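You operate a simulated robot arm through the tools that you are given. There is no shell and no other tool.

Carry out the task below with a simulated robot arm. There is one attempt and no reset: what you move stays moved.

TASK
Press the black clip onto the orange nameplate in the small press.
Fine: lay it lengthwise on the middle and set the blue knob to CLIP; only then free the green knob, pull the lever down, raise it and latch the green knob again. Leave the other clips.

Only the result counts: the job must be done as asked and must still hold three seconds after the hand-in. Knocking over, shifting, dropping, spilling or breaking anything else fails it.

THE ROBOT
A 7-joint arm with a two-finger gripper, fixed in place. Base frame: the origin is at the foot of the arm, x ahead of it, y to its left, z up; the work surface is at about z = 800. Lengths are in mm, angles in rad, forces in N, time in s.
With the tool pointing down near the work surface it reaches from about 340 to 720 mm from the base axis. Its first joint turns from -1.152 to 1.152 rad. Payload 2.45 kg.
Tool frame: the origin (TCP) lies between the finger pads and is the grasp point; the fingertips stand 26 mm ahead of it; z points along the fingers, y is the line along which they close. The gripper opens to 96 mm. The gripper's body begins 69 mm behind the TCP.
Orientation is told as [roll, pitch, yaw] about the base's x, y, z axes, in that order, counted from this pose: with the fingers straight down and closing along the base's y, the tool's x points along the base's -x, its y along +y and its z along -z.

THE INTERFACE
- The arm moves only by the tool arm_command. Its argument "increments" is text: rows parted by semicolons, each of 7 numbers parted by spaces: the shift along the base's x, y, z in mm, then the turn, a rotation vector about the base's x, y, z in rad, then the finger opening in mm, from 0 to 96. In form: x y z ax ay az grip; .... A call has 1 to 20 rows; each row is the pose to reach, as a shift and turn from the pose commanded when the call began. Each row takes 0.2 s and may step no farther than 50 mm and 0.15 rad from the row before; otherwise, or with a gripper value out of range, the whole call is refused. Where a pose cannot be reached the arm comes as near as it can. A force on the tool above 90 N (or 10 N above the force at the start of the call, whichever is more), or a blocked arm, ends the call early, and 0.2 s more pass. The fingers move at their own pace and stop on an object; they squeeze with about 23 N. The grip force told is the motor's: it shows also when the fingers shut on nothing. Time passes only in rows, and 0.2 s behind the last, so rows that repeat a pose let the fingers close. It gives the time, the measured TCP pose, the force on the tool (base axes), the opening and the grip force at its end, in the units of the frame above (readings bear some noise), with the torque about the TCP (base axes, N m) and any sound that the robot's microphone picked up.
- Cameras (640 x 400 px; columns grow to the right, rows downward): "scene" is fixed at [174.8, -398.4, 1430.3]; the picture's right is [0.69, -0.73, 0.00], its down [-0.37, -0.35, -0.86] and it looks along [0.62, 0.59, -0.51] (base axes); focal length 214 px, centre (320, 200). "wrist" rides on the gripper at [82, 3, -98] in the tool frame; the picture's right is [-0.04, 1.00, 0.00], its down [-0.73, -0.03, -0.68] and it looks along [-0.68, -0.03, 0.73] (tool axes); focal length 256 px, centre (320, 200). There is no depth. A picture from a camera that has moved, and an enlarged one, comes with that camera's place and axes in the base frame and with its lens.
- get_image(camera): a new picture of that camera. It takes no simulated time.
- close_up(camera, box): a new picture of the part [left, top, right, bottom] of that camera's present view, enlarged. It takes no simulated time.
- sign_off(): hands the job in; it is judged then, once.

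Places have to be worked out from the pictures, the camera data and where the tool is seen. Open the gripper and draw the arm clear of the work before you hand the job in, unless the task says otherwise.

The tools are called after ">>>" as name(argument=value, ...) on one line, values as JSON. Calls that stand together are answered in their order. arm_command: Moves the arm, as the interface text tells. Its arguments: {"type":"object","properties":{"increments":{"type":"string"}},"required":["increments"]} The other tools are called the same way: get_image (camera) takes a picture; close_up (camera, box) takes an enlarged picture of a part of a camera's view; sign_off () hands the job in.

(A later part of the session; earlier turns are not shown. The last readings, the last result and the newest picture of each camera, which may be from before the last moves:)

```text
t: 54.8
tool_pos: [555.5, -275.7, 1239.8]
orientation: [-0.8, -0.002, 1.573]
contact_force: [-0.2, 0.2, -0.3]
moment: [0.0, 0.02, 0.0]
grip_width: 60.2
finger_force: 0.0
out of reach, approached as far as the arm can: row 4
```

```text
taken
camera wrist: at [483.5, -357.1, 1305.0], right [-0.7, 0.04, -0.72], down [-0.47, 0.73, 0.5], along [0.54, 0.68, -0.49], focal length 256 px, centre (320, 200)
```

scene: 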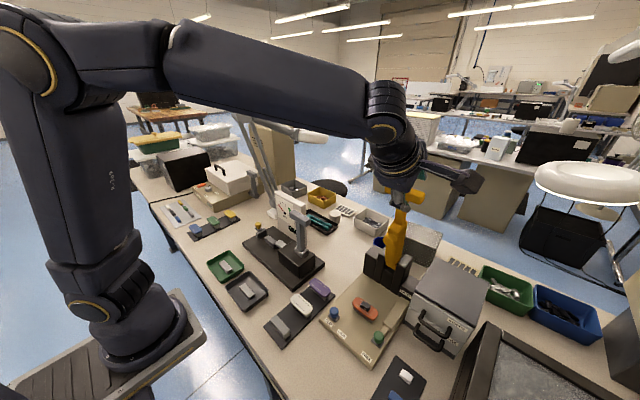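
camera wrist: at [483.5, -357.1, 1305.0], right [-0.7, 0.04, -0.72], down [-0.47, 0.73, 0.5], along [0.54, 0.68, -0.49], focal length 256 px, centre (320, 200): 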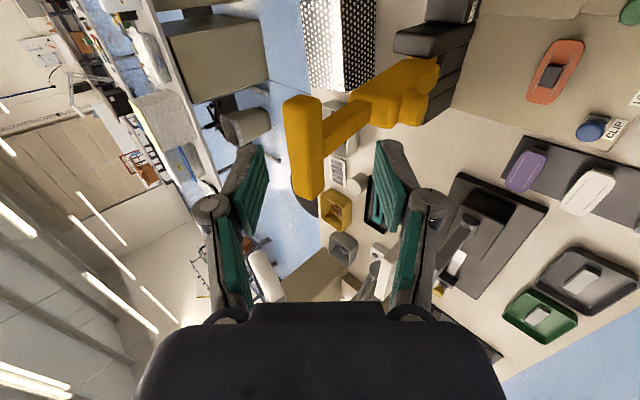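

The bar sits between the open fingers in view but about 12 mm off-centre along the closing line. I'll correct that, advance partway along the finger direction and check.

>>> arm_command(increments="8.4 0 8.6 0 0 0 60; 19 0 -2 0 0 0 60; 30 0 -12 0 0 0 60; 30 0 -12 0 0 0 60")

>>> get_image(camera="wrist")

>>> close_up(camera="scene", box=[340, 130, 460, 250])

```text
t: 55.8
tool_pos: [585.9, -275.8, 1227.5]
orientation: [-0.798, -0.001, 1.573]
contact_force: [-0.8, -0.9, 0.4]
moment: [0.0, 0.0, 0.03]
grip_width: 60.0
finger_force: 0.0
```

```text
taken
camera wrist: at [513.3, -357.5, 1293.4], right [-0.7, 0.04, -0.72], down [-0.47, 0.73, 0.5], along [0.54, 0.68, -0.49], focal length 256 px, centre (320, 200)
```

wrist: 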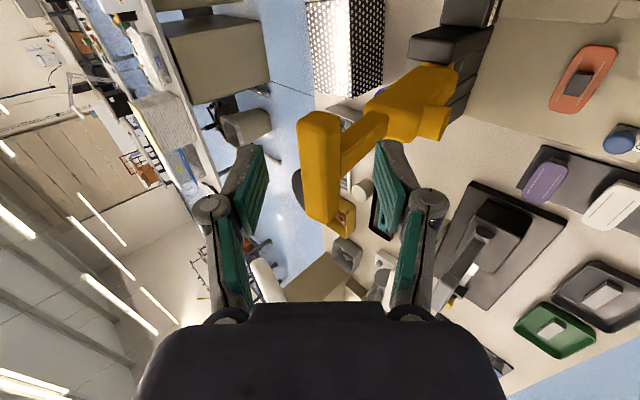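

```text
3.33 times, centred on (400, 190) of scene
camera zoom: at [174.8, -398.4, 1430.3], right [0.69, -0.73, 0.0], down [-0.37, -0.35, -0.86], along [0.62, 0.59, -0.51], focal length 715 px, centre (53, 233)
```

zoom: 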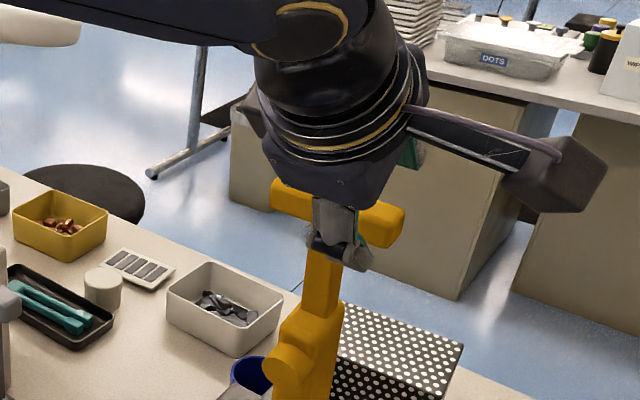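

The bar is now centred between the fingers with the stem clear. I'll advance along the finger direction until it's well inside the fork.

>>> arm_command(increments="11 0 -10.5 0 0 0 60; 22 0 -21 0 0 0 60; 33 0 -31.5 0 0 0 60; 41 0 -39.5 0 0 0 60; 41 0 -39.5 0 0 0 60")

>>> get_image(camera="wrist")

>>> close_up(camera="scene", box=[340, 130, 460, 250])

```text
t: 57.0
tool_pos: [627.0, -274.4, 1188.3]
orientation: [-0.802, -0.003, 1.573]
contact_force: [0.6, 0.3, 0.2]
moment: [0.03, -0.02, 0.0]
grip_width: 60.0
finger_force: 0.0
```

```text
taken
camera wrist: at [554.1, -357.3, 1254.2], right [-0.7, 0.04, -0.72], down [-0.47, 0.73, 0.49], along [0.54, 0.68, -0.49], focal length 256 px, centre (320, 200)
```

wrist: 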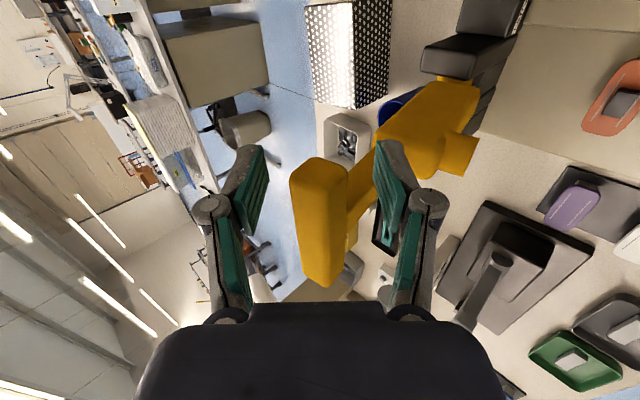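

```text
3.33 times, centred on (400, 190) of scene
camera zoom: at [174.8, -398.4, 1430.3], right [0.69, -0.73, 0.0], down [-0.37, -0.35, -0.86], along [0.62, 0.59, -0.51], focal length 715 px, centre (53, 233)
```

zoom: 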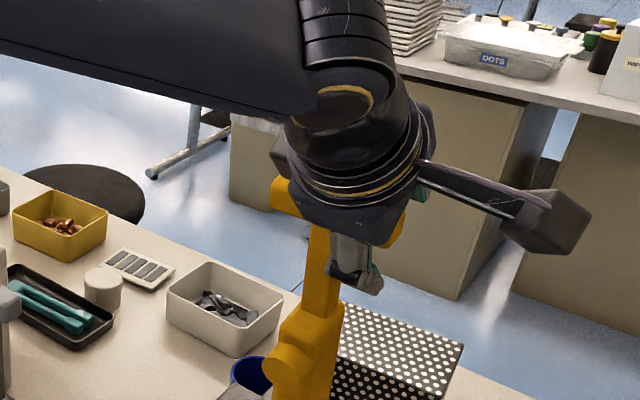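

The bar is inside the fork. I'll narrow the opening to 44 and begin to pull the lever, following an estimated arc about a pivot near (715, 929).

>>> arm_command(increments="0 0 0 0 0 0 44; 0 0 0 0 0 0 44; -14 0 -5 0 0 0 44; -27 0 -10.5 0 0 0 44; -40 0 -16.5 0 0 0 44; -52 0 -23 0 0 0 44; -52 0 -23 0 0 0 44")

>>> get_image(camera="wrist")

>>> close_up(camera="scene", box=[320, 150, 440, 270])

```text
t: 58.6
tool_pos: [574.3, -274.7, 1165.0]
orientation: [-0.798, -0.003, 1.571]
contact_force: [0.0, -0.3, 0.1]
moment: [-0.02, -0.05, -0.01]
grip_width: 44.3
finger_force: 0.0
```

```text
taken
camera wrist: at [502.0, -357.2, 1230.3], right [-0.7, 0.04, -0.72], down [-0.47, 0.73, 0.5], along [0.54, 0.68, -0.49], focal length 256 px, centre (320, 200)
```

wrist: 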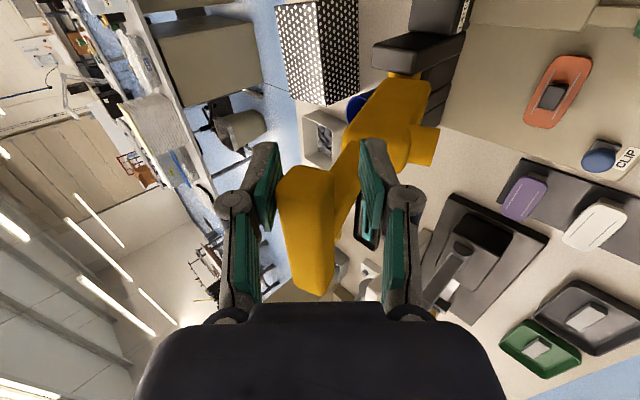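

```text
3.33 times, centred on (380, 210) of scene
camera zoom: at [174.7, -398.4, 1430.3], right [0.69, -0.73, 0.0], down [-0.37, -0.35, -0.86], along [0.62, 0.59, -0.51], focal length 715 px, centre (120, 167)
```

zoom: 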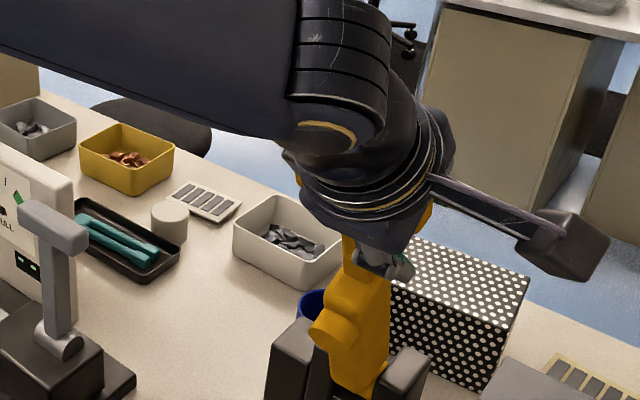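

The latch is free: the lever follows with almost no force and the bar stays in the fork. I'll continue along the arc.

>>> arm_command(increments="-12 0 -7.3 0 0 0 44; -23.6 0 -15.3 0 0 0 44; -34.8 0 -23.9 0 0 0 44; -45.5 0 -33 0 0 0 44; -55.7 0 -42.7 0 0 0 44; -55.7 0 -42.7 0 0 0 44")

>>> get_image(camera="wrist")

>>> get_image(camera="scene")

```text
t: 60.0
tool_pos: [535.0, -275.2, 1137.1]
orientation: [-0.796, -0.001, 1.571]
contact_force: [-0.6, 0.5, -0.6]
moment: [-0.03, -0.01, -0.01]
grip_width: 43.8
finger_force: 0.0
out of reach, approached as far as the arm can: row 4, 5, 6
```

```text
taken
camera wrist: at [462.6, -357.0, 1202.7], right [-0.7, 0.04, -0.71], down [-0.47, 0.73, 0.5], along [0.54, 0.68, -0.49], focal length 256 px, centre (320, 200)
```

wrist: 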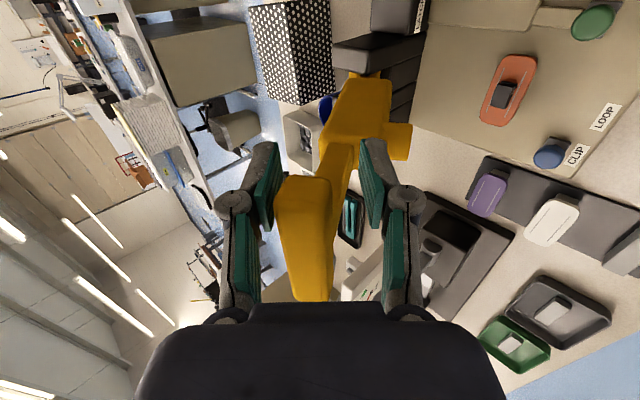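

```text
taken
```

scene: 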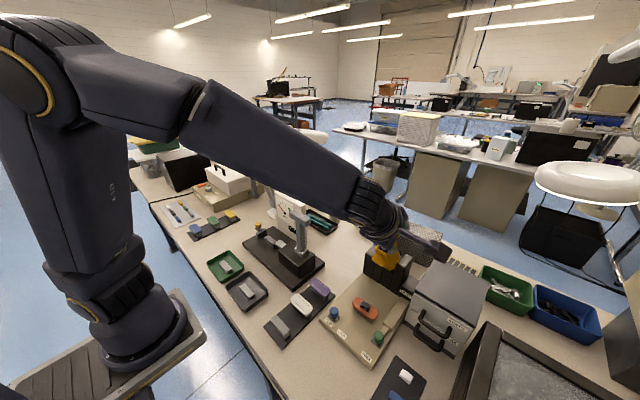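

The arm meets its wrist limit at this tilt, so I'll lessen the tilt gradually while continuing the arc.

>>> arm_command(increments="-3 0 -3 0 0.06 0 44; -10.5 0 -9.3 0 0.12 0 44; -20.6 0 -19.2 0 0.19 0 44; -30.1 0 -29.5 0 0.26 0 44; -39 0 -40.4 0 0.33 0 44; -39 0 -40.4 0 0.33 0 44")

>>> get_image(camera="wrist")

>>> get_image(camera="scene")

```text
t: 61.4
tool_pos: [497.0, -274.7, 1097.3]
orientation: [-0.469, 0.0, 1.57]
contact_force: [0.0, 0.0, -0.9]
moment: [-0.01, -0.03, 0.0]
grip_width: 44.6
finger_force: 0.6
```

```text
taken
camera wrist: at [449.1, -356.5, 1182.3], right [-0.89, 0.04, -0.45], down [-0.28, 0.73, 0.62], along [0.36, 0.68, -0.64], focal length 256 px, centre (320, 200)
```

wrist: 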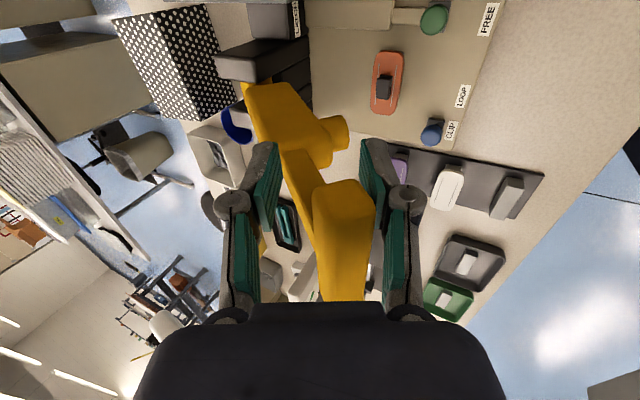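

```text
taken
```

scene: 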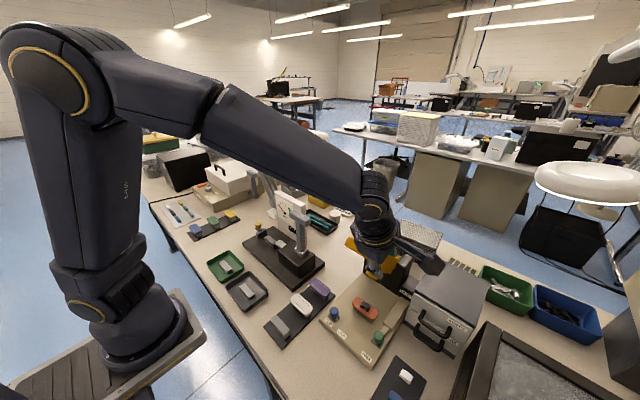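

The lever now leads in the fork and lies near the front finger. I'll shift the fork 8 mm forward without touching the bar otherwise, to see whether the lever sinks by itself or stays put.

>>> arm_command(increments="-4 0 -2 0 0 0 46; -7 0 -4 0 0 0 46; -7 0 -4 0 0 0 46; -7 0 -4 0 0 0 46")

>>> get_image(camera="wrist")

```text
t: 62.4
tool_pos: [490.0, -275.1, 1092.7]
orientation: [-0.469, -0.002, 1.573]
contact_force: [-0.5, -0.9, -1.5]
moment: [-0.02, -0.02, 0.01]
grip_width: 46.2
finger_force: 0.1
```

```text
taken
camera wrist: at [442.4, -356.4, 1178.3], right [-0.89, 0.04, -0.45], down [-0.28, 0.73, 0.62], along [0.36, 0.68, -0.64], focal length 256 px, centre (320, 200)
```

wrist: 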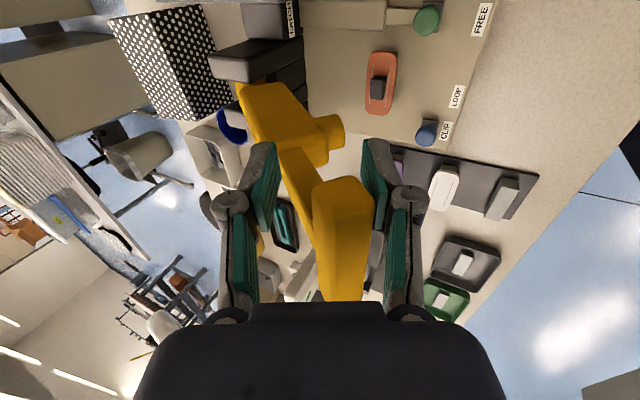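

The lever sinks lightly under its own weight and rests on the front finger. I'll keep lowering it along the arc at this tilt, supported by that finger.

>>> arm_command(increments="-5 0 -8 0 0 0 46; -10 0 -16.2 0 0 0 46; -14.8 0 -24 0 0 0 46; -19.2 0 -31.5 0 0 0 46; -23.3 0 -39.3 0 0 0 46; -27.2 0 -47.2 0 0 0 46; -30.7 0 -55.3 0 0 0 46; -34.1 0 -63.5 0 0 0 46; -34.1 0 -63.5 0 0 0 46")

>>> get_image(camera="wrist")

>>> get_image(camera="scene")

```text
t: 64.4
tool_pos: [454.9, -274.7, 1028.3]
orientation: [-0.469, -0.004, 1.572]
contact_force: [-0.3, 0.2, -1.9]
moment: [-0.02, -0.05, -0.02]
grip_width: 46.6
finger_force: 0.2
```

```text
taken
camera wrist: at [408.2, -356.4, 1114.5], right [-0.89, 0.04, -0.45], down [-0.28, 0.73, 0.62], along [0.36, 0.68, -0.64], focal length 256 px, centre (320, 200)
```

wrist: 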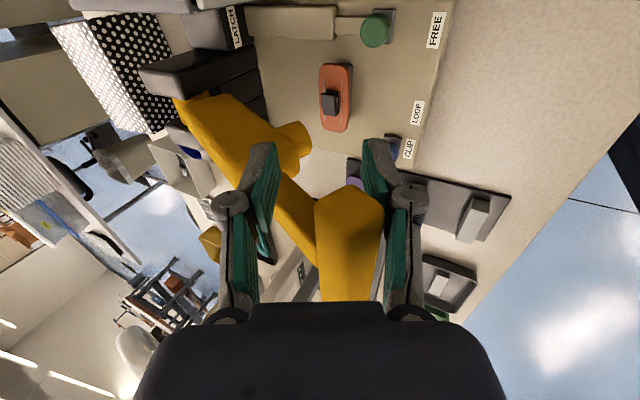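

```text
taken
```

scene: 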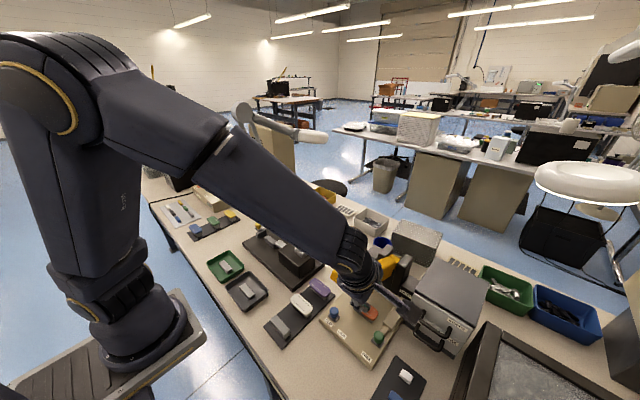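

The lever is tracking as predicted. I'll lower it further in small steps, watching the force for the first touch on the clip.

>>> arm_command(increments="-3 0 -8.3 0 0 0 46; -5.8 0 -16.7 0 0 0 46; -8.2 0 -25.3 0 0 0 46; -10.4 0 -33.9 0 0 0 46; -12.2 0 -42.6 0 0 0 46; -13.8 0 -51.3 0 0 0 46; -13.8 0 -51.3 0 0 0 46")

>>> get_image(camera="wrist")

>>> close_up(camera="scene", box=[320, 230, 440, 350])

```text
t: 66.0
tool_pos: [441.8, -275.1, 978.1]
orientation: [-0.463, -0.003, 1.568]
contact_force: [-9.6, -0.8, -0.6]
moment: [-0.03, -0.08, 0.02]
grip_width: 53.3
finger_force: 4.5
```

```text
taken
camera wrist: at [395.4, -356.7, 1064.0], right [-0.89, 0.04, -0.45], down [-0.28, 0.73, 0.62], along [0.35, 0.68, -0.64], focal length 256 px, centre (320, 200)
```

wrist: 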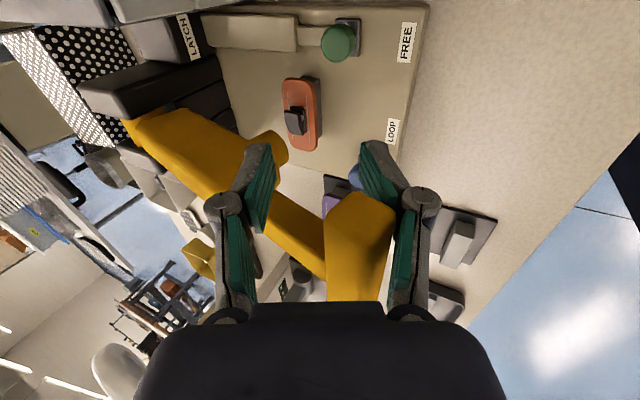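

```text
3.33 times, centred on (380, 290) of scene
camera zoom: at [174.5, -398.4, 1430.3], right [0.69, -0.73, 0.0], down [-0.37, -0.35, -0.86], along [0.62, 0.59, -0.51], focal length 715 px, centre (120, -100)
```

zoom: 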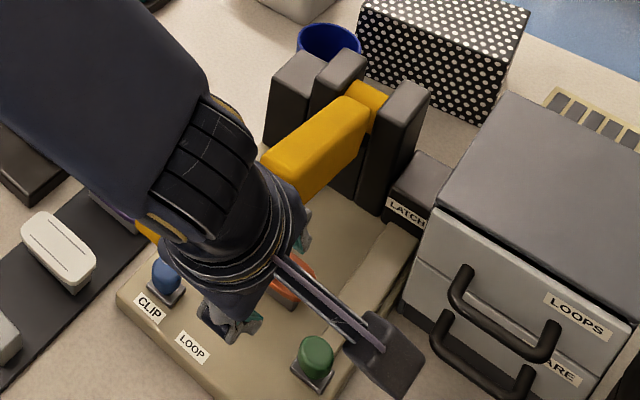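

The bar is about 8 mm further toward the robot than my arc assumed, so it's pressing on the front finger. Refitting gives a pivot near (695, 910) and a radius of 282. I'll relieve that and continue down.

>>> arm_command(increments="-5 0 -1 0 0 0 50; -9 0 -4 0 0 0 50; -11 0 -10 0 0 0 50; -12 0 -15 0 0 0 50; -12.5 0 -20 0 0 0 50; -12.5 0 -20 0 0 0 50")

>>> get_image(camera="wrist")

>>> close_up(camera="wrist", box=[230, 60, 420, 310])

>>> close_up(camera="scene", box=[320, 230, 440, 350])

```text
t: 67.4
tool_pos: [445.1, -274.4, 966.4]
orientation: [-0.457, 0.002, 1.569]
contact_force: [-18.2, -9.3, 1.0]
moment: [0.04, -0.06, 0.39]
grip_width: 63.4
finger_force: 8.4
out of reach, approached as far as the arm can: row 1, 2, 3, 4, 5, 6
```

```text
taken
camera wrist: at [398.2, -356.2, 1052.7], right [-0.9, 0.04, -0.44], down [-0.27, 0.73, 0.62], along [0.35, 0.68, -0.65], focal length 256 px, centre (320, 200)
```

wrist: 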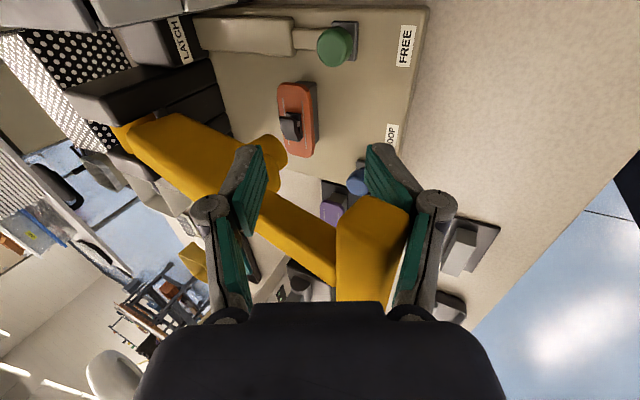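

```text
1.60 times, centred on (325, 185) of wrist
camera zoom: at [398.2, -356.2, 1052.7], right [-0.9, 0.04, -0.44], down [-0.27, 0.73, 0.62], along [0.35, 0.68, -0.65], focal length 410 px, centre (312, 224)
```

zoom: 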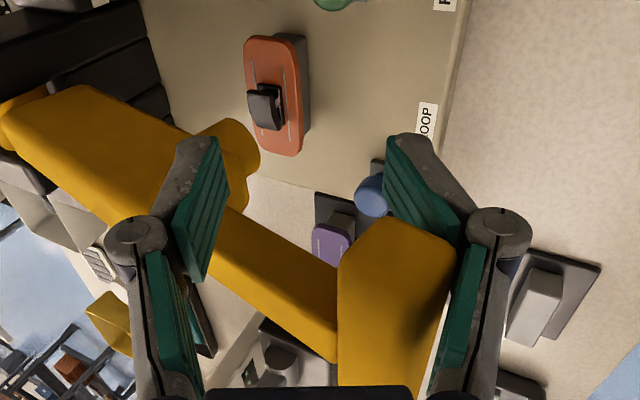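

```text
3.33 times, centred on (380, 290) of scene
camera zoom: at [174.2, -398.7, 1430.3], right [0.69, -0.73, 0.0], down [-0.37, -0.35, -0.86], along [0.62, 0.59, -0.51], focal length 715 px, centre (120, -100)
```

zoom: 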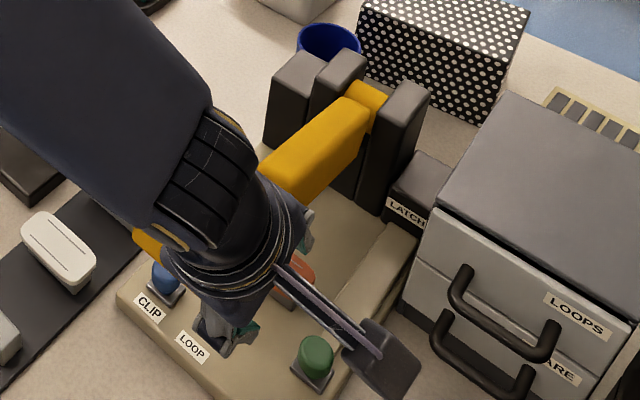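

The wrist limit again: at this tilt the arm can't come back further. I'll reduce the tilt while shifting toward the robot, which relieves the squeeze on the front finger.

>>> arm_command(increments="-4 0 1 0 0.07 0 60; -10 0 1 0 0.13 0 60; -16 0 1 0 0.18 0 60; -20 0 1 0 0.2 0 60; -20 0 1 0 0.2 0 60")

>>> get_image(camera="wrist")

>>> close_up(camera="scene", box=[320, 230, 440, 350])

```text
t: 68.6
tool_pos: [425.1, -272.6, 967.0]
orientation: [-0.268, 0.0, 1.571]
contact_force: [-1.4, 0.2, -2.1]
moment: [-0.02, -0.02, 0.0]
grip_width: 61.1
finger_force: 0.8
```

```text
taken
camera wrist: at [396.3, -355.3, 1060.4], right [-0.96, 0.04, -0.27], down [-0.15, 0.73, 0.66], along [0.22, 0.68, -0.7], focal length 256 px, centre (320, 200)
```

wrist: 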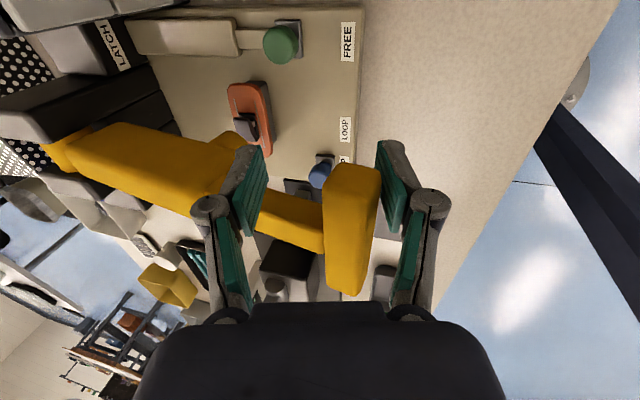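

```text
3.33 times, centred on (380, 290) of scene
camera zoom: at [174.7, -398.4, 1430.3], right [0.69, -0.73, 0.0], down [-0.37, -0.35, -0.86], along [0.62, 0.59, -0.51], focal length 715 px, centre (120, -100)
```

zoom: 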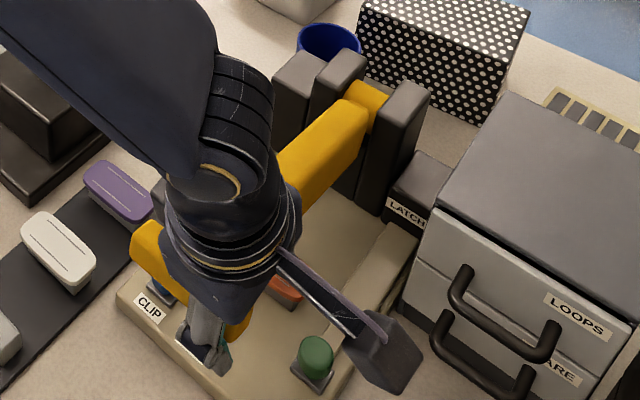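

The bar hangs freely in the fork now at about (413, 956), close to the expected touch-down. I'll lower a few more millimetres and see whether the lever still follows.

>>> arm_command(increments="-1 0 -5 0 0 0 60; -2 0 -10 0 0 0 60; -3 0 -15 0 0 0 60; -3 0 -15 0 0 0 60")

>>> get_image(camera="wrist")

>>> close_up(camera="wrist", box=[200, 60, 330, 180])

```text
t: 69.6
tool_pos: [422.4, -274.1, 952.6]
orientation: [-0.27, -0.003, 1.572]
contact_force: [-1.0, 0.8, -2.2]
moment: [0.01, -0.03, 0.02]
grip_width: 61.1
finger_force: 0.9
```

```text
taken
camera wrist: at [393.2, -355.2, 1045.6], right [-0.96, 0.04, -0.27], down [-0.15, 0.73, 0.66], along [0.22, 0.68, -0.7], focal length 256 px, centre (320, 200)
```

wrist: 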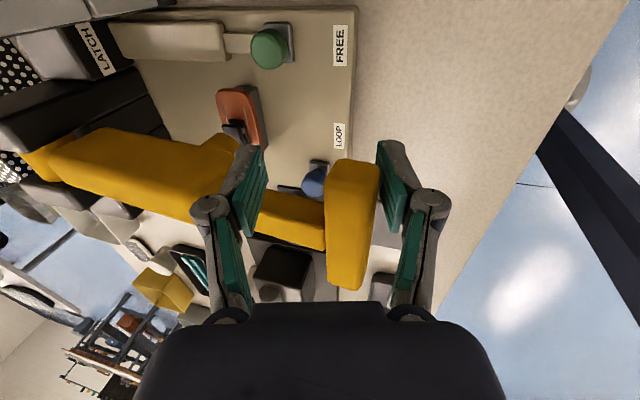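

```text
3.33 times, centred on (265, 120) of wrist
camera zoom: at [393.2, -355.2, 1045.6], right [-0.96, 0.04, -0.27], down [-0.15, 0.73, 0.66], along [0.22, 0.68, -0.7], focal length 853 px, centre (503, 467)
```

zoom: 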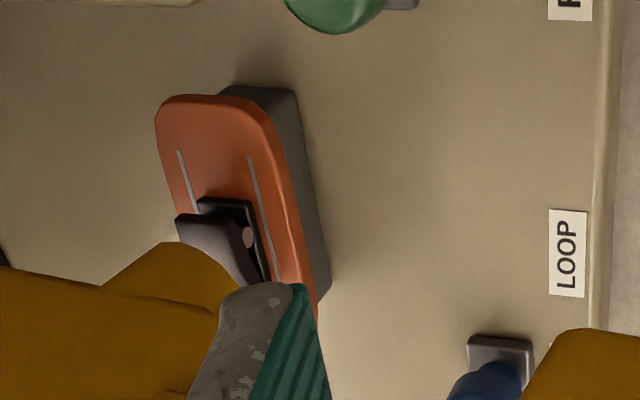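

The lever still follows and its nose is closing in on the clip. I'll keep lowering in small steps.

>>> arm_command(increments="-0.5 0 -4 0 0 0 60; -1 0 -8 0 0 0 60; -1.5 0 -12 0 0 0 60; -1.5 0 -12 0 0 0 60")

>>> get_image(camera="wrist")

>>> close_up(camera="wrist", box=[200, 60, 330, 180])

```text
t: 70.6
tool_pos: [421.4, -273.7, 940.9]
orientation: [-0.27, -0.003, 1.571]
contact_force: [-1.7, 0.6, -2.0]
moment: [-0.02, -0.02, 0.05]
grip_width: 60.9
finger_force: 1.0
```

```text
taken
camera wrist: at [392.2, -354.9, 1033.5], right [-0.96, 0.04, -0.27], down [-0.15, 0.73, 0.66], along [0.22, 0.68, -0.7], focal length 256 px, centre (320, 200)
```

wrist: 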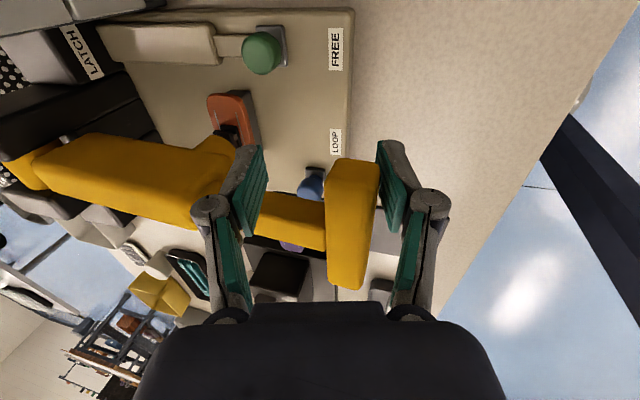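

```text
3.33 times, centred on (265, 120) of wrist
camera zoom: at [392.2, -354.9, 1033.5], right [-0.96, 0.04, -0.27], down [-0.15, 0.73, 0.66], along [0.22, 0.68, -0.7], focal length 853 px, centre (503, 467)
```

zoom: 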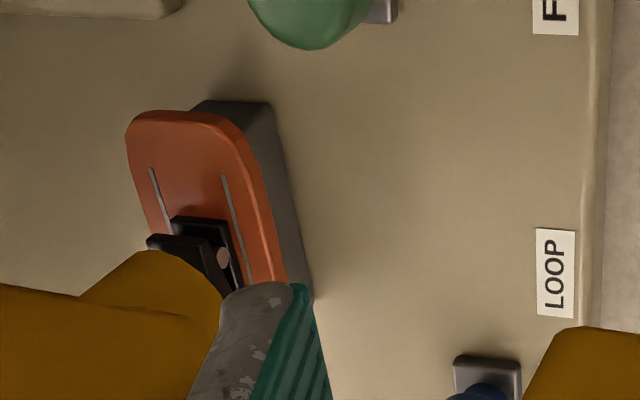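

Still following at only about 2 N. I'll continue downward carefully.

>>> arm_command(increments="-0.3 0 -4 0 0 0 60; -0.6 0 -8 0 0 0 60; -0.9 0 -12 0 0 0 60; -1 0 -16 0 0 0 60; -1 0 -16 0 0 0 60")

>>> get_image(camera="wrist")

>>> close_up(camera="wrist", box=[200, 60, 330, 180])

```text
t: 71.8
tool_pos: [419.8, -273.5, 925.1]
orientation: [-0.271, -0.005, 1.571]
contact_force: [-0.9, -0.7, 0.3]
moment: [0.03, 0.01, -0.02]
grip_width: 60.4
finger_force: 0.4
```

```text
taken
camera wrist: at [391.5, -355.2, 1017.6], right [-0.96, 0.04, -0.27], down [-0.15, 0.73, 0.66], along [0.22, 0.68, -0.7], focal length 256 px, centre (320, 200)
```

wrist: 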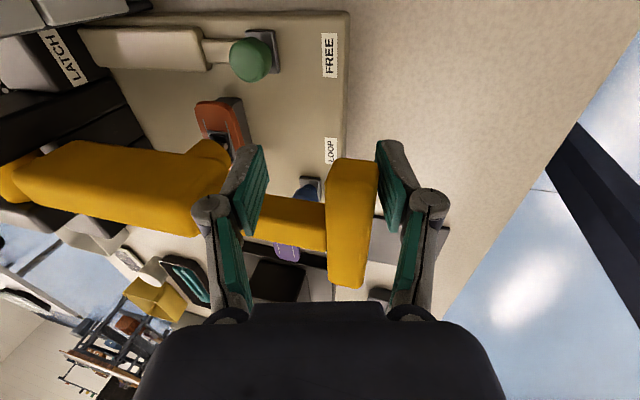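

```text
3.33 times, centred on (265, 120) of wrist
camera zoom: at [391.5, -355.2, 1017.6], right [-0.96, 0.04, -0.27], down [-0.15, 0.73, 0.66], along [0.22, 0.68, -0.7], focal length 853 px, centre (503, 467)
```

zoom: 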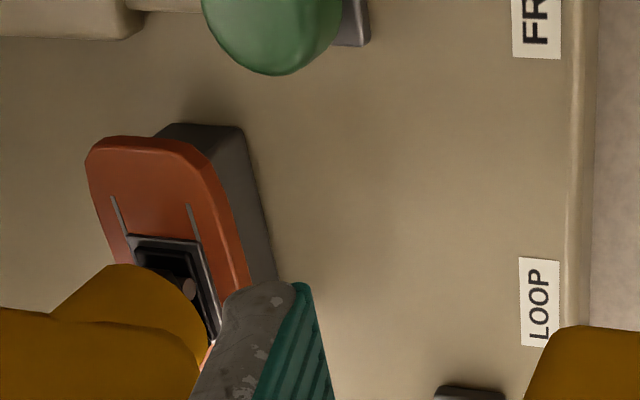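

The force dropped to zero: the lever now rests by its own weight on the clip. I'll clear the front finger, draw the fork up and off, and then press from above with closed fingertips.

>>> arm_command(increments="-5 0 0 0 0 0 62; -9 0 15 0 0 0 62; -15 0 40 0 0 0 62; -22 0 70 0 0 0 62; -32 0 105 0 0 0 62; -32 0 105 0 0 0 62")

>>> get_image(camera="wrist")

>>> close_up(camera="scene", box=[300, 220, 440, 360])

```text
t: 73.2
tool_pos: [389.4, -272.9, 1030.7]
orientation: [-0.27, -0.001, 1.57]
contact_force: [-0.1, 0.4, -0.1]
moment: [0.03, -0.02, 0.03]
grip_width: 62.0
finger_force: 0.0
```

```text
taken
camera wrist: at [359.9, -355.1, 1123.1], right [-0.96, 0.04, -0.27], down [-0.15, 0.73, 0.66], along [0.22, 0.68, -0.7], focal length 256 px, centre (320, 200)
```

wrist: 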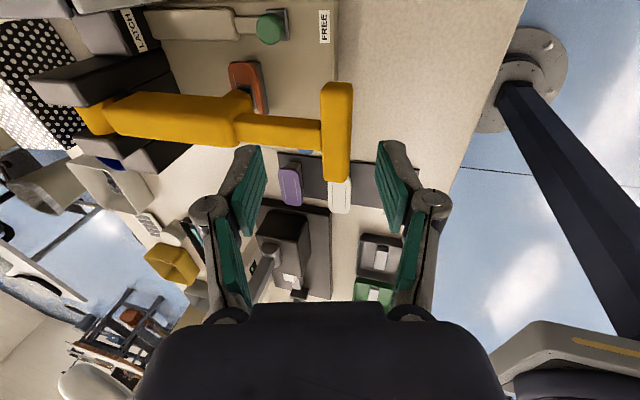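

```text
2.86 times, centred on (370, 290) of scene
camera zoom: at [174.8, -398.4, 1430.3], right [0.69, -0.73, 0.0], down [-0.37, -0.35, -0.86], along [0.62, 0.59, -0.51], focal length 613 px, centre (177, -57)
```

zoom: 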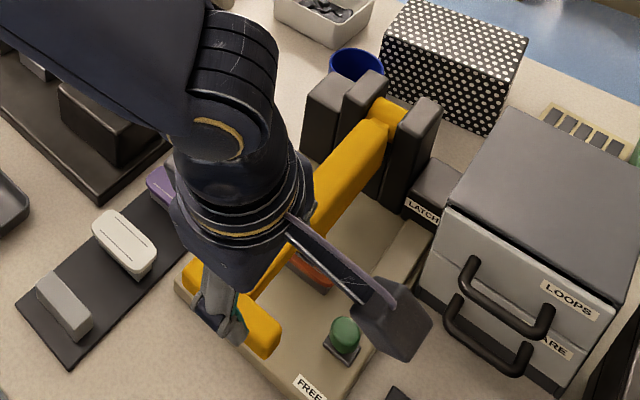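

The lever lies down with its bar top at about (404, -240, 927). I'll straighten the hand, close the fingers and position the tips above the middle of the bar.

>>> arm_command(increments="4 8 0 0 0.1 0 40; 10 20 0 0 0.2 0 15; 15 33 0 0 0.27 0 0; 15 33 -15 0 0.27 0 0; 15 33 -35 0 0.27 0 0; 15 33 -55 0 0.27 0 0; 15 33 -55 0 0.27 0 0")

>>> get_image(camera="wrist")

>>> close_up(camera="scene", box=[300, 220, 440, 360])

```text
t: 74.8
tool_pos: [405.1, -241.0, 973.8]
orientation: [0.0, -0.003, 1.571]
contact_force: [-0.9, -0.1, 0.5]
moment: [-0.02, 0.04, 0.0]
grip_width: 0.0
finger_force: 23.4
```

```text
taken
camera wrist: at [400.5, -322.9, 1072.0], right [-1.0, 0.04, 0.0], down [0.03, 0.73, 0.68], along [0.03, 0.68, -0.73], focal length 256 px, centre (320, 200)
```

wrist: 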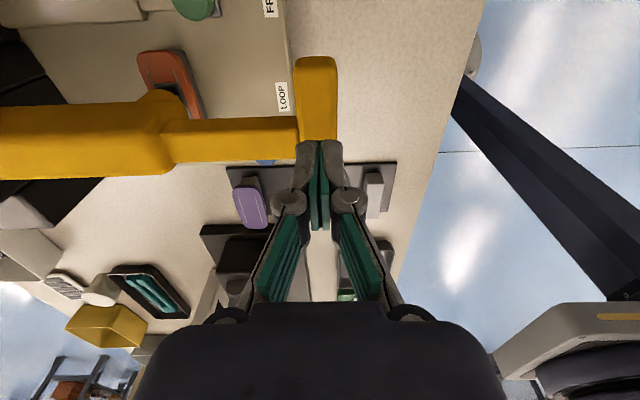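

```text
2.86 times, centred on (370, 290) of scene
camera zoom: at [174.8, -398.4, 1430.3], right [0.69, -0.73, 0.0], down [-0.37, -0.35, -0.86], along [0.62, 0.59, -0.51], focal length 613 px, centre (177, -57)
```

zoom: 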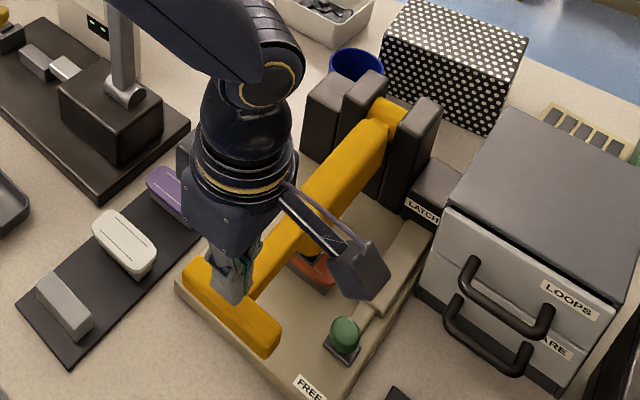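

The fingertips are over the middle of the bar. I'll lower to contact and press gradually.

>>> arm_command(increments="0 0 -6 0 0 0 0; 0 0 -12 0 0 0 0; 0 0 -18 0 0 0 0; 0 0 -22 0 0 0 0; 0 0 -22 0 0 0 0")

```text
t: 76.0
tool_pos: [403.4, -240.2, 956.0]
orientation: [-0.004, 0.002, 1.571]
contact_force: [-14.7, 15.8, 76.5]
moment: [0.45, 0.29, -0.02]
grip_width: 5.9
finger_force: 28.4
```

There's 76 N on the bar now. I'll see whether the lever has moved and what the clip looks like.

>>> get_image(camera="wrist")

>>> close_up(camera="wrist", box=[80, 30, 340, 200])

>>> close_up(camera="scene", box=[330, 250, 410, 350])

```text
taken
camera wrist: at [399.8, -321.8, 1053.7], right [-1.0, 0.04, 0.0], down [0.03, 0.73, 0.68], along [0.03, 0.68, -0.73], focal length 256 px, centre (320, 200)
```

wrist: 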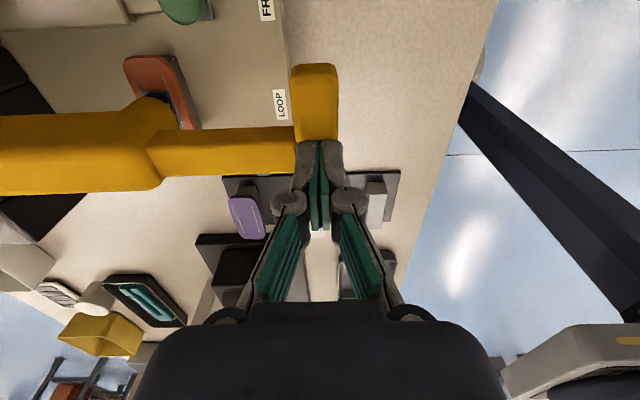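

```text
2.35 times, centred on (210, 115) of wrist
camera zoom: at [399.8, -321.8, 1053.7], right [-1.0, 0.04, 0.0], down [0.03, 0.73, 0.68], along [0.03, 0.68, -0.73], focal length 602 px, centre (579, 400)
```

zoom: 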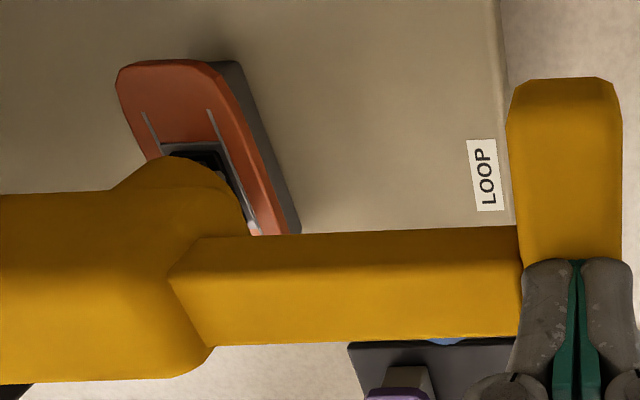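

```text
4.00 times, centred on (370, 300) of scene
camera zoom: at [173.3, -397.4, 1430.8], right [0.69, -0.73, 0.0], down [-0.37, -0.35, -0.86], along [0.62, 0.59, -0.51], focal length 858 px, centre (120, -200)
```

zoom: 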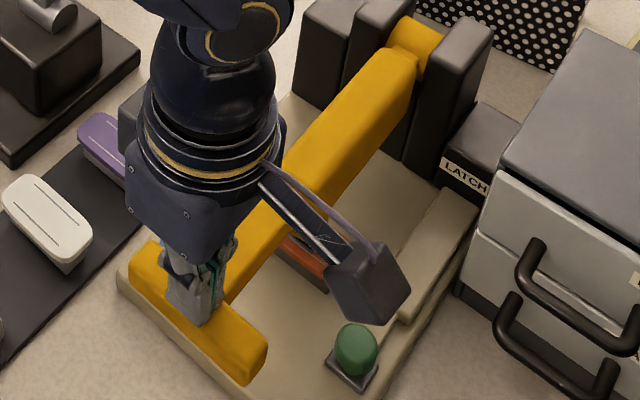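

The lever sits at its low position and resists firmly. I'll press slightly harder, up to the safe limit, and listen for a click.

>>> arm_command(increments="0 0 -1 0 0 0 0; 0 0 -2 0 0 0 0; 0 0 -2 0 0 0 0; 0 0 -2 0 0 0 0")

```text
t: 76.5
tool_pos: [403.0, -240.2, 956.1]
orientation: [-0.003, 0.002, 1.569]
contact_force: [-11.4, 9.8, 36.4]
moment: [0.33, 0.24, 0.02]
grip_width: 5.9
finger_force: 28.9
stopped in row 2: the force on the tool passed its limit at 92 N (the readings are from after the stop); the commanded pose is now the measured one
```

The full 92 N produced no further travel, so the lever is at its bottom stop. Now I lift off and return to the fork pose above the bar's -y arm in order to raise the lever.

>>> arm_command(increments="0 0 15 0 0 0 0; 0 0 45 0 0 0 20; -2 -5 80 0 -0.1 0 50; -8 -20 85 0 -0.2 0 62; -15 -33 85 0 -0.27 0 62; -15 -33 85 0 -0.27 0 62")

>>> get_image(camera="wrist")

>>> close_up(camera="wrist", box=[190, 40, 370, 200])

```text
t: 77.9
tool_pos: [388.3, -274.9, 1039.9]
orientation: [-0.277, 0.003, 1.572]
contact_force: [-0.3, 0.0, -0.2]
moment: [0.0, 0.01, 0.03]
grip_width: 62.5
finger_force: 0.0
```

```text
taken
camera wrist: at [359.6, -356.1, 1133.8], right [-0.96, 0.04, -0.27], down [-0.16, 0.73, 0.66], along [0.22, 0.68, -0.7], focal length 256 px, centre (320, 200)
```

wrist: 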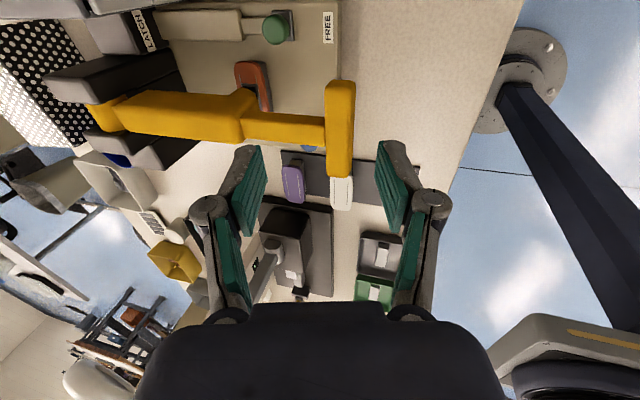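

```text
2.50 times, centred on (280, 120) of wrist
camera zoom: at [359.6, -356.1, 1133.8], right [-0.96, 0.04, -0.27], down [-0.16, 0.73, 0.66], along [0.22, 0.68, -0.7], focal length 640 px, centre (420, 400)
```

zoom: 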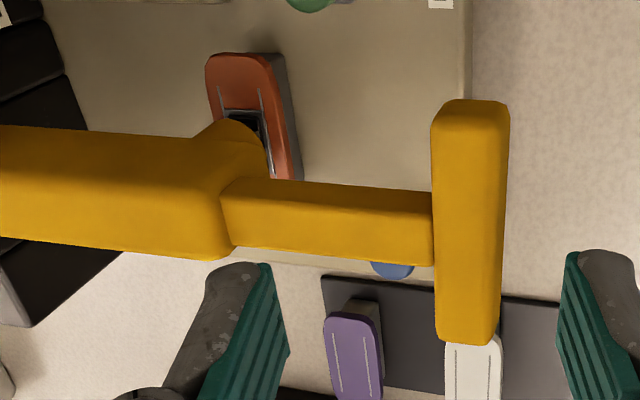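

The fork is above the bar's -y arm in the same geometry as when I withdrew. I'll re-enter along the finger direction.

>>> arm_command(increments="8 0 -35 0 0 0 62; 16 0 -65 0 0 0 62; 22 0 -92 0 0 0 62; 26 0 -114 0 0 0 62; 26 0 -114 0 0 0 62")

>>> get_image(camera="wrist")

```text
t: 79.1
tool_pos: [414.4, -273.7, 926.2]
orientation: [-0.274, 0.0, 1.572]
contact_force: [0.0, -0.8, -0.2]
moment: [-0.02, -0.01, 0.02]
grip_width: 61.9
finger_force: 0.0
```

```text
taken
camera wrist: at [385.8, -355.6, 1019.3], right [-0.96, 0.04, -0.27], down [-0.16, 0.73, 0.66], along [0.22, 0.68, -0.7], focal length 256 px, centre (320, 200)
```

wrist: 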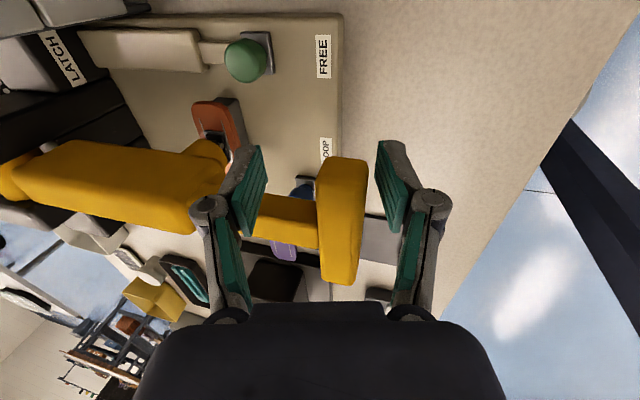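

The bar is in the fork. I'll bring the front finger against it and raise the lever along the arc, mirroring how it came down.

>>> arm_command(increments="6 0 0 0 0 0 62; 7 0 10 0 0 0 62; 8 0 20 0 0 0 62; 9.3 0 32 0 0 0 62; 11 0 44 0 0 0 62; 13.5 0 56 0 0 0 62; 16.2 0 68 0 0 0 62; 20 0 80 0 0 0 62; 23.6 0 91.4 0 0 0 62; 23.6 0 91.4 0 0 0 62")

>>> get_image(camera="wrist")

>>> close_up(camera="wrist", box=[180, 40, 340, 200])

```text
t: 81.3
tool_pos: [438.3, -274.3, 1017.7]
orientation: [-0.275, 0.006, 1.57]
contact_force: [-13.5, -0.3, 1.3]
moment: [0.04, 0.3, 0.02]
grip_width: 72.9
finger_force: 8.5
```

```text
taken
camera wrist: at [408.4, -356.0, 1111.2], right [-0.96, 0.04, -0.27], down [-0.15, 0.74, 0.66], along [0.22, 0.68, -0.7], focal length 256 px, centre (320, 200)
```

wrist: 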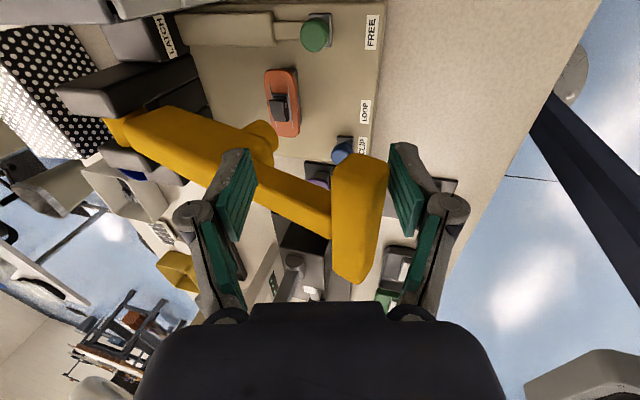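

```text
2.50 times, centred on (260, 120) of wrist
camera zoom: at [408.4, -356.0, 1111.2], right [-0.96, 0.04, -0.27], down [-0.15, 0.74, 0.66], along [0.22, 0.68, -0.7], focal length 640 px, centre (470, 400)
```

zoom: 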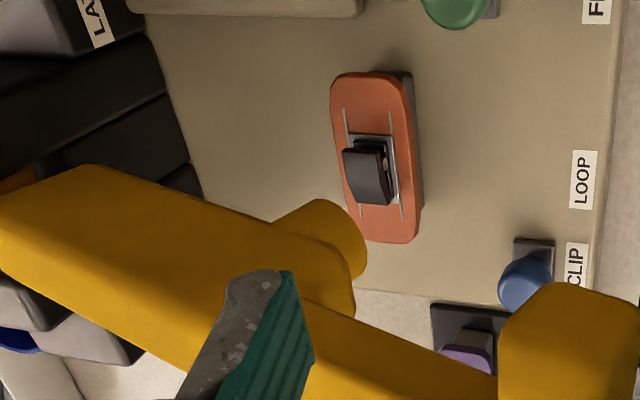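

The clip now shows a metal frame around it, so the press has done its work, and the lever is rising. I'll increase the tilt again for better support and keep raising along the arc.

>>> arm_command(increments="-3 0 6 0 -0.05 0 58; 4 0 13 0 -0.1 0 54; 12 0 21 0 -0.15 0 50; 18.5 0 29 0 -0.2 0 50; 25 0 37.5 0 -0.2 0 50; 31.5 0 47 0 -0.2 0 50; 38 0 57 0 -0.2 0 50; 45.5 0 67 0 -0.2 0 50; 53 0 76.5 0 -0.2 0 50; 53 0 76.5 0 -0.2 0 50")

>>> get_image(camera="wrist")

>>> close_up(camera="wrist", box=[320, 10, 480, 170])

```text
t: 83.5
tool_pos: [491.7, -274.3, 1093.5]
orientation: [-0.473, 0.002, 1.57]
contact_force: [-1.9, -2.2, -0.9]
moment: [0.0, -0.06, 0.03]
grip_width: 51.2
finger_force: 0.8
```

```text
taken
camera wrist: at [444.6, -355.7, 1179.8], right [-0.89, 0.04, -0.46], down [-0.28, 0.73, 0.62], along [0.36, 0.68, -0.64], focal length 256 px, centre (320, 200)
```

wrist: 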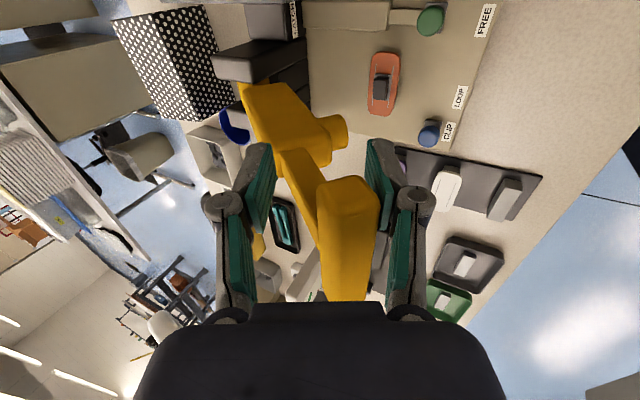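

```text
2.50 times, centred on (400, 90) of wrist
camera zoom: at [444.6, -355.7, 1179.8], right [-0.89, 0.04, -0.46], down [-0.28, 0.73, 0.62], along [0.36, 0.68, -0.64], focal length 640 px, centre (120, 475)
```

zoom: 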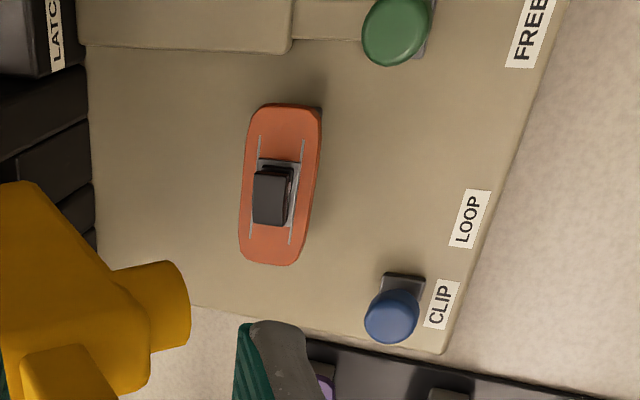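

The clip is fixed with its frame, still centred. I'll continue raising the lever, adding tilt progressively.

>>> arm_command(increments="8 0 9.5 0 0 0 50; 16.6 0 18.4 0 0 0 50; 25.5 0 27 0 -0.04 0 50; 34.7 0 35 0 -0.08 0 50; 44.3 0 42.7 0 -0.12 0 50; 54.3 0 50 0 -0.16 0 50; 64.5 0 56.7 0 -0.2 0 50; 75 0 63 0 -0.22 0 50; 86 0 69 0 -0.24 0 50; 97 0 74.6 0 -0.25 0 50; 97 0 74.6 0 -0.25 0 50")

>>> get_image(camera="wrist")

>>> get_image(camera="scene")

```text
t: 85.9
tool_pos: [588.6, -273.9, 1167.5]
orientation: [-0.723, 0.002, 1.571]
contact_force: [-0.7, -0.6, -1.4]
moment: [0.0, 0.0, 0.02]
grip_width: 50.9
finger_force: 0.8
```

```text
taken
camera wrist: at [521.7, -355.7, 1239.8], right [-0.75, 0.04, -0.66], down [-0.43, 0.73, 0.53], along [0.51, 0.68, -0.53], focal length 256 px, centre (320, 200)
```

wrist: 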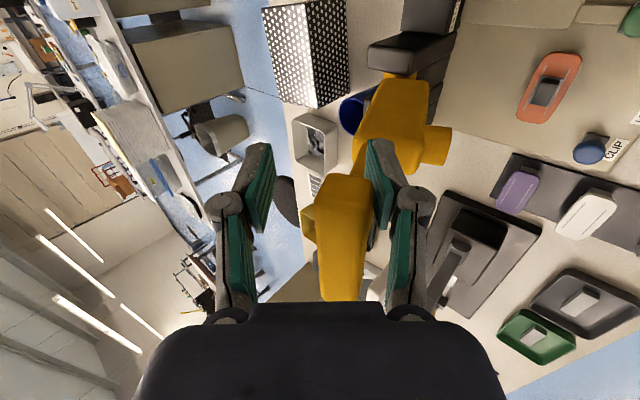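

```text
taken
```

scene: 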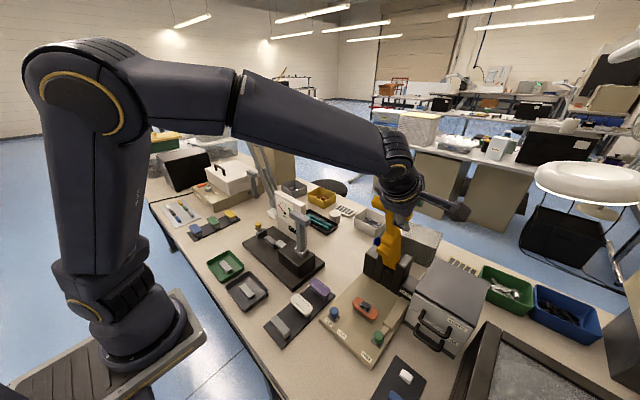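

The lever follows, resting on the front finger. I'll bring it up to the end of its travel, watching for the stop.

>>> arm_command(increments="11 0 5 0 -0.02 0 50; 22.6 0 9.4 0 -0.04 0 50; 34 0 13.4 0 -0.06 0 50; 46 0 16.8 0 -0.08 0 50; 52 0 18.3 0 -0.08 0 50; 52 0 18.3 0 -0.08 0 50")

>>> get_image(camera="wrist")

>>> close_up(camera="scene", box=[340, 170, 460, 290])

```text
t: 87.3
tool_pos: [640.9, -274.2, 1187.6]
orientation: [-0.804, 0.0, 1.572]
contact_force: [-0.1, -0.1, -1.5]
moment: [0.03, -0.03, -0.01]
grip_width: 51.0
finger_force: 0.6
```

```text
taken
camera wrist: at [568.2, -355.5, 1252.1], right [-0.69, 0.04, -0.72], down [-0.47, 0.73, 0.49], along [0.55, 0.68, -0.49], focal length 256 px, centre (320, 200)
```

wrist: 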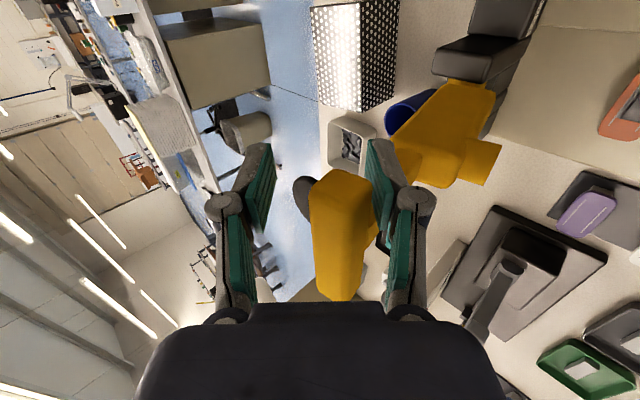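

```text
3.33 times, centred on (400, 230) of scene
camera zoom: at [174.8, -398.4, 1430.3], right [0.69, -0.73, 0.0], down [-0.37, -0.35, -0.86], along [0.62, 0.59, -0.51], focal length 715 px, centre (53, 100)
```

zoom: 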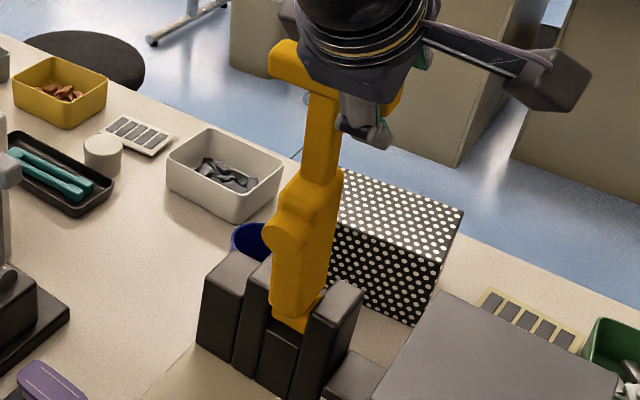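

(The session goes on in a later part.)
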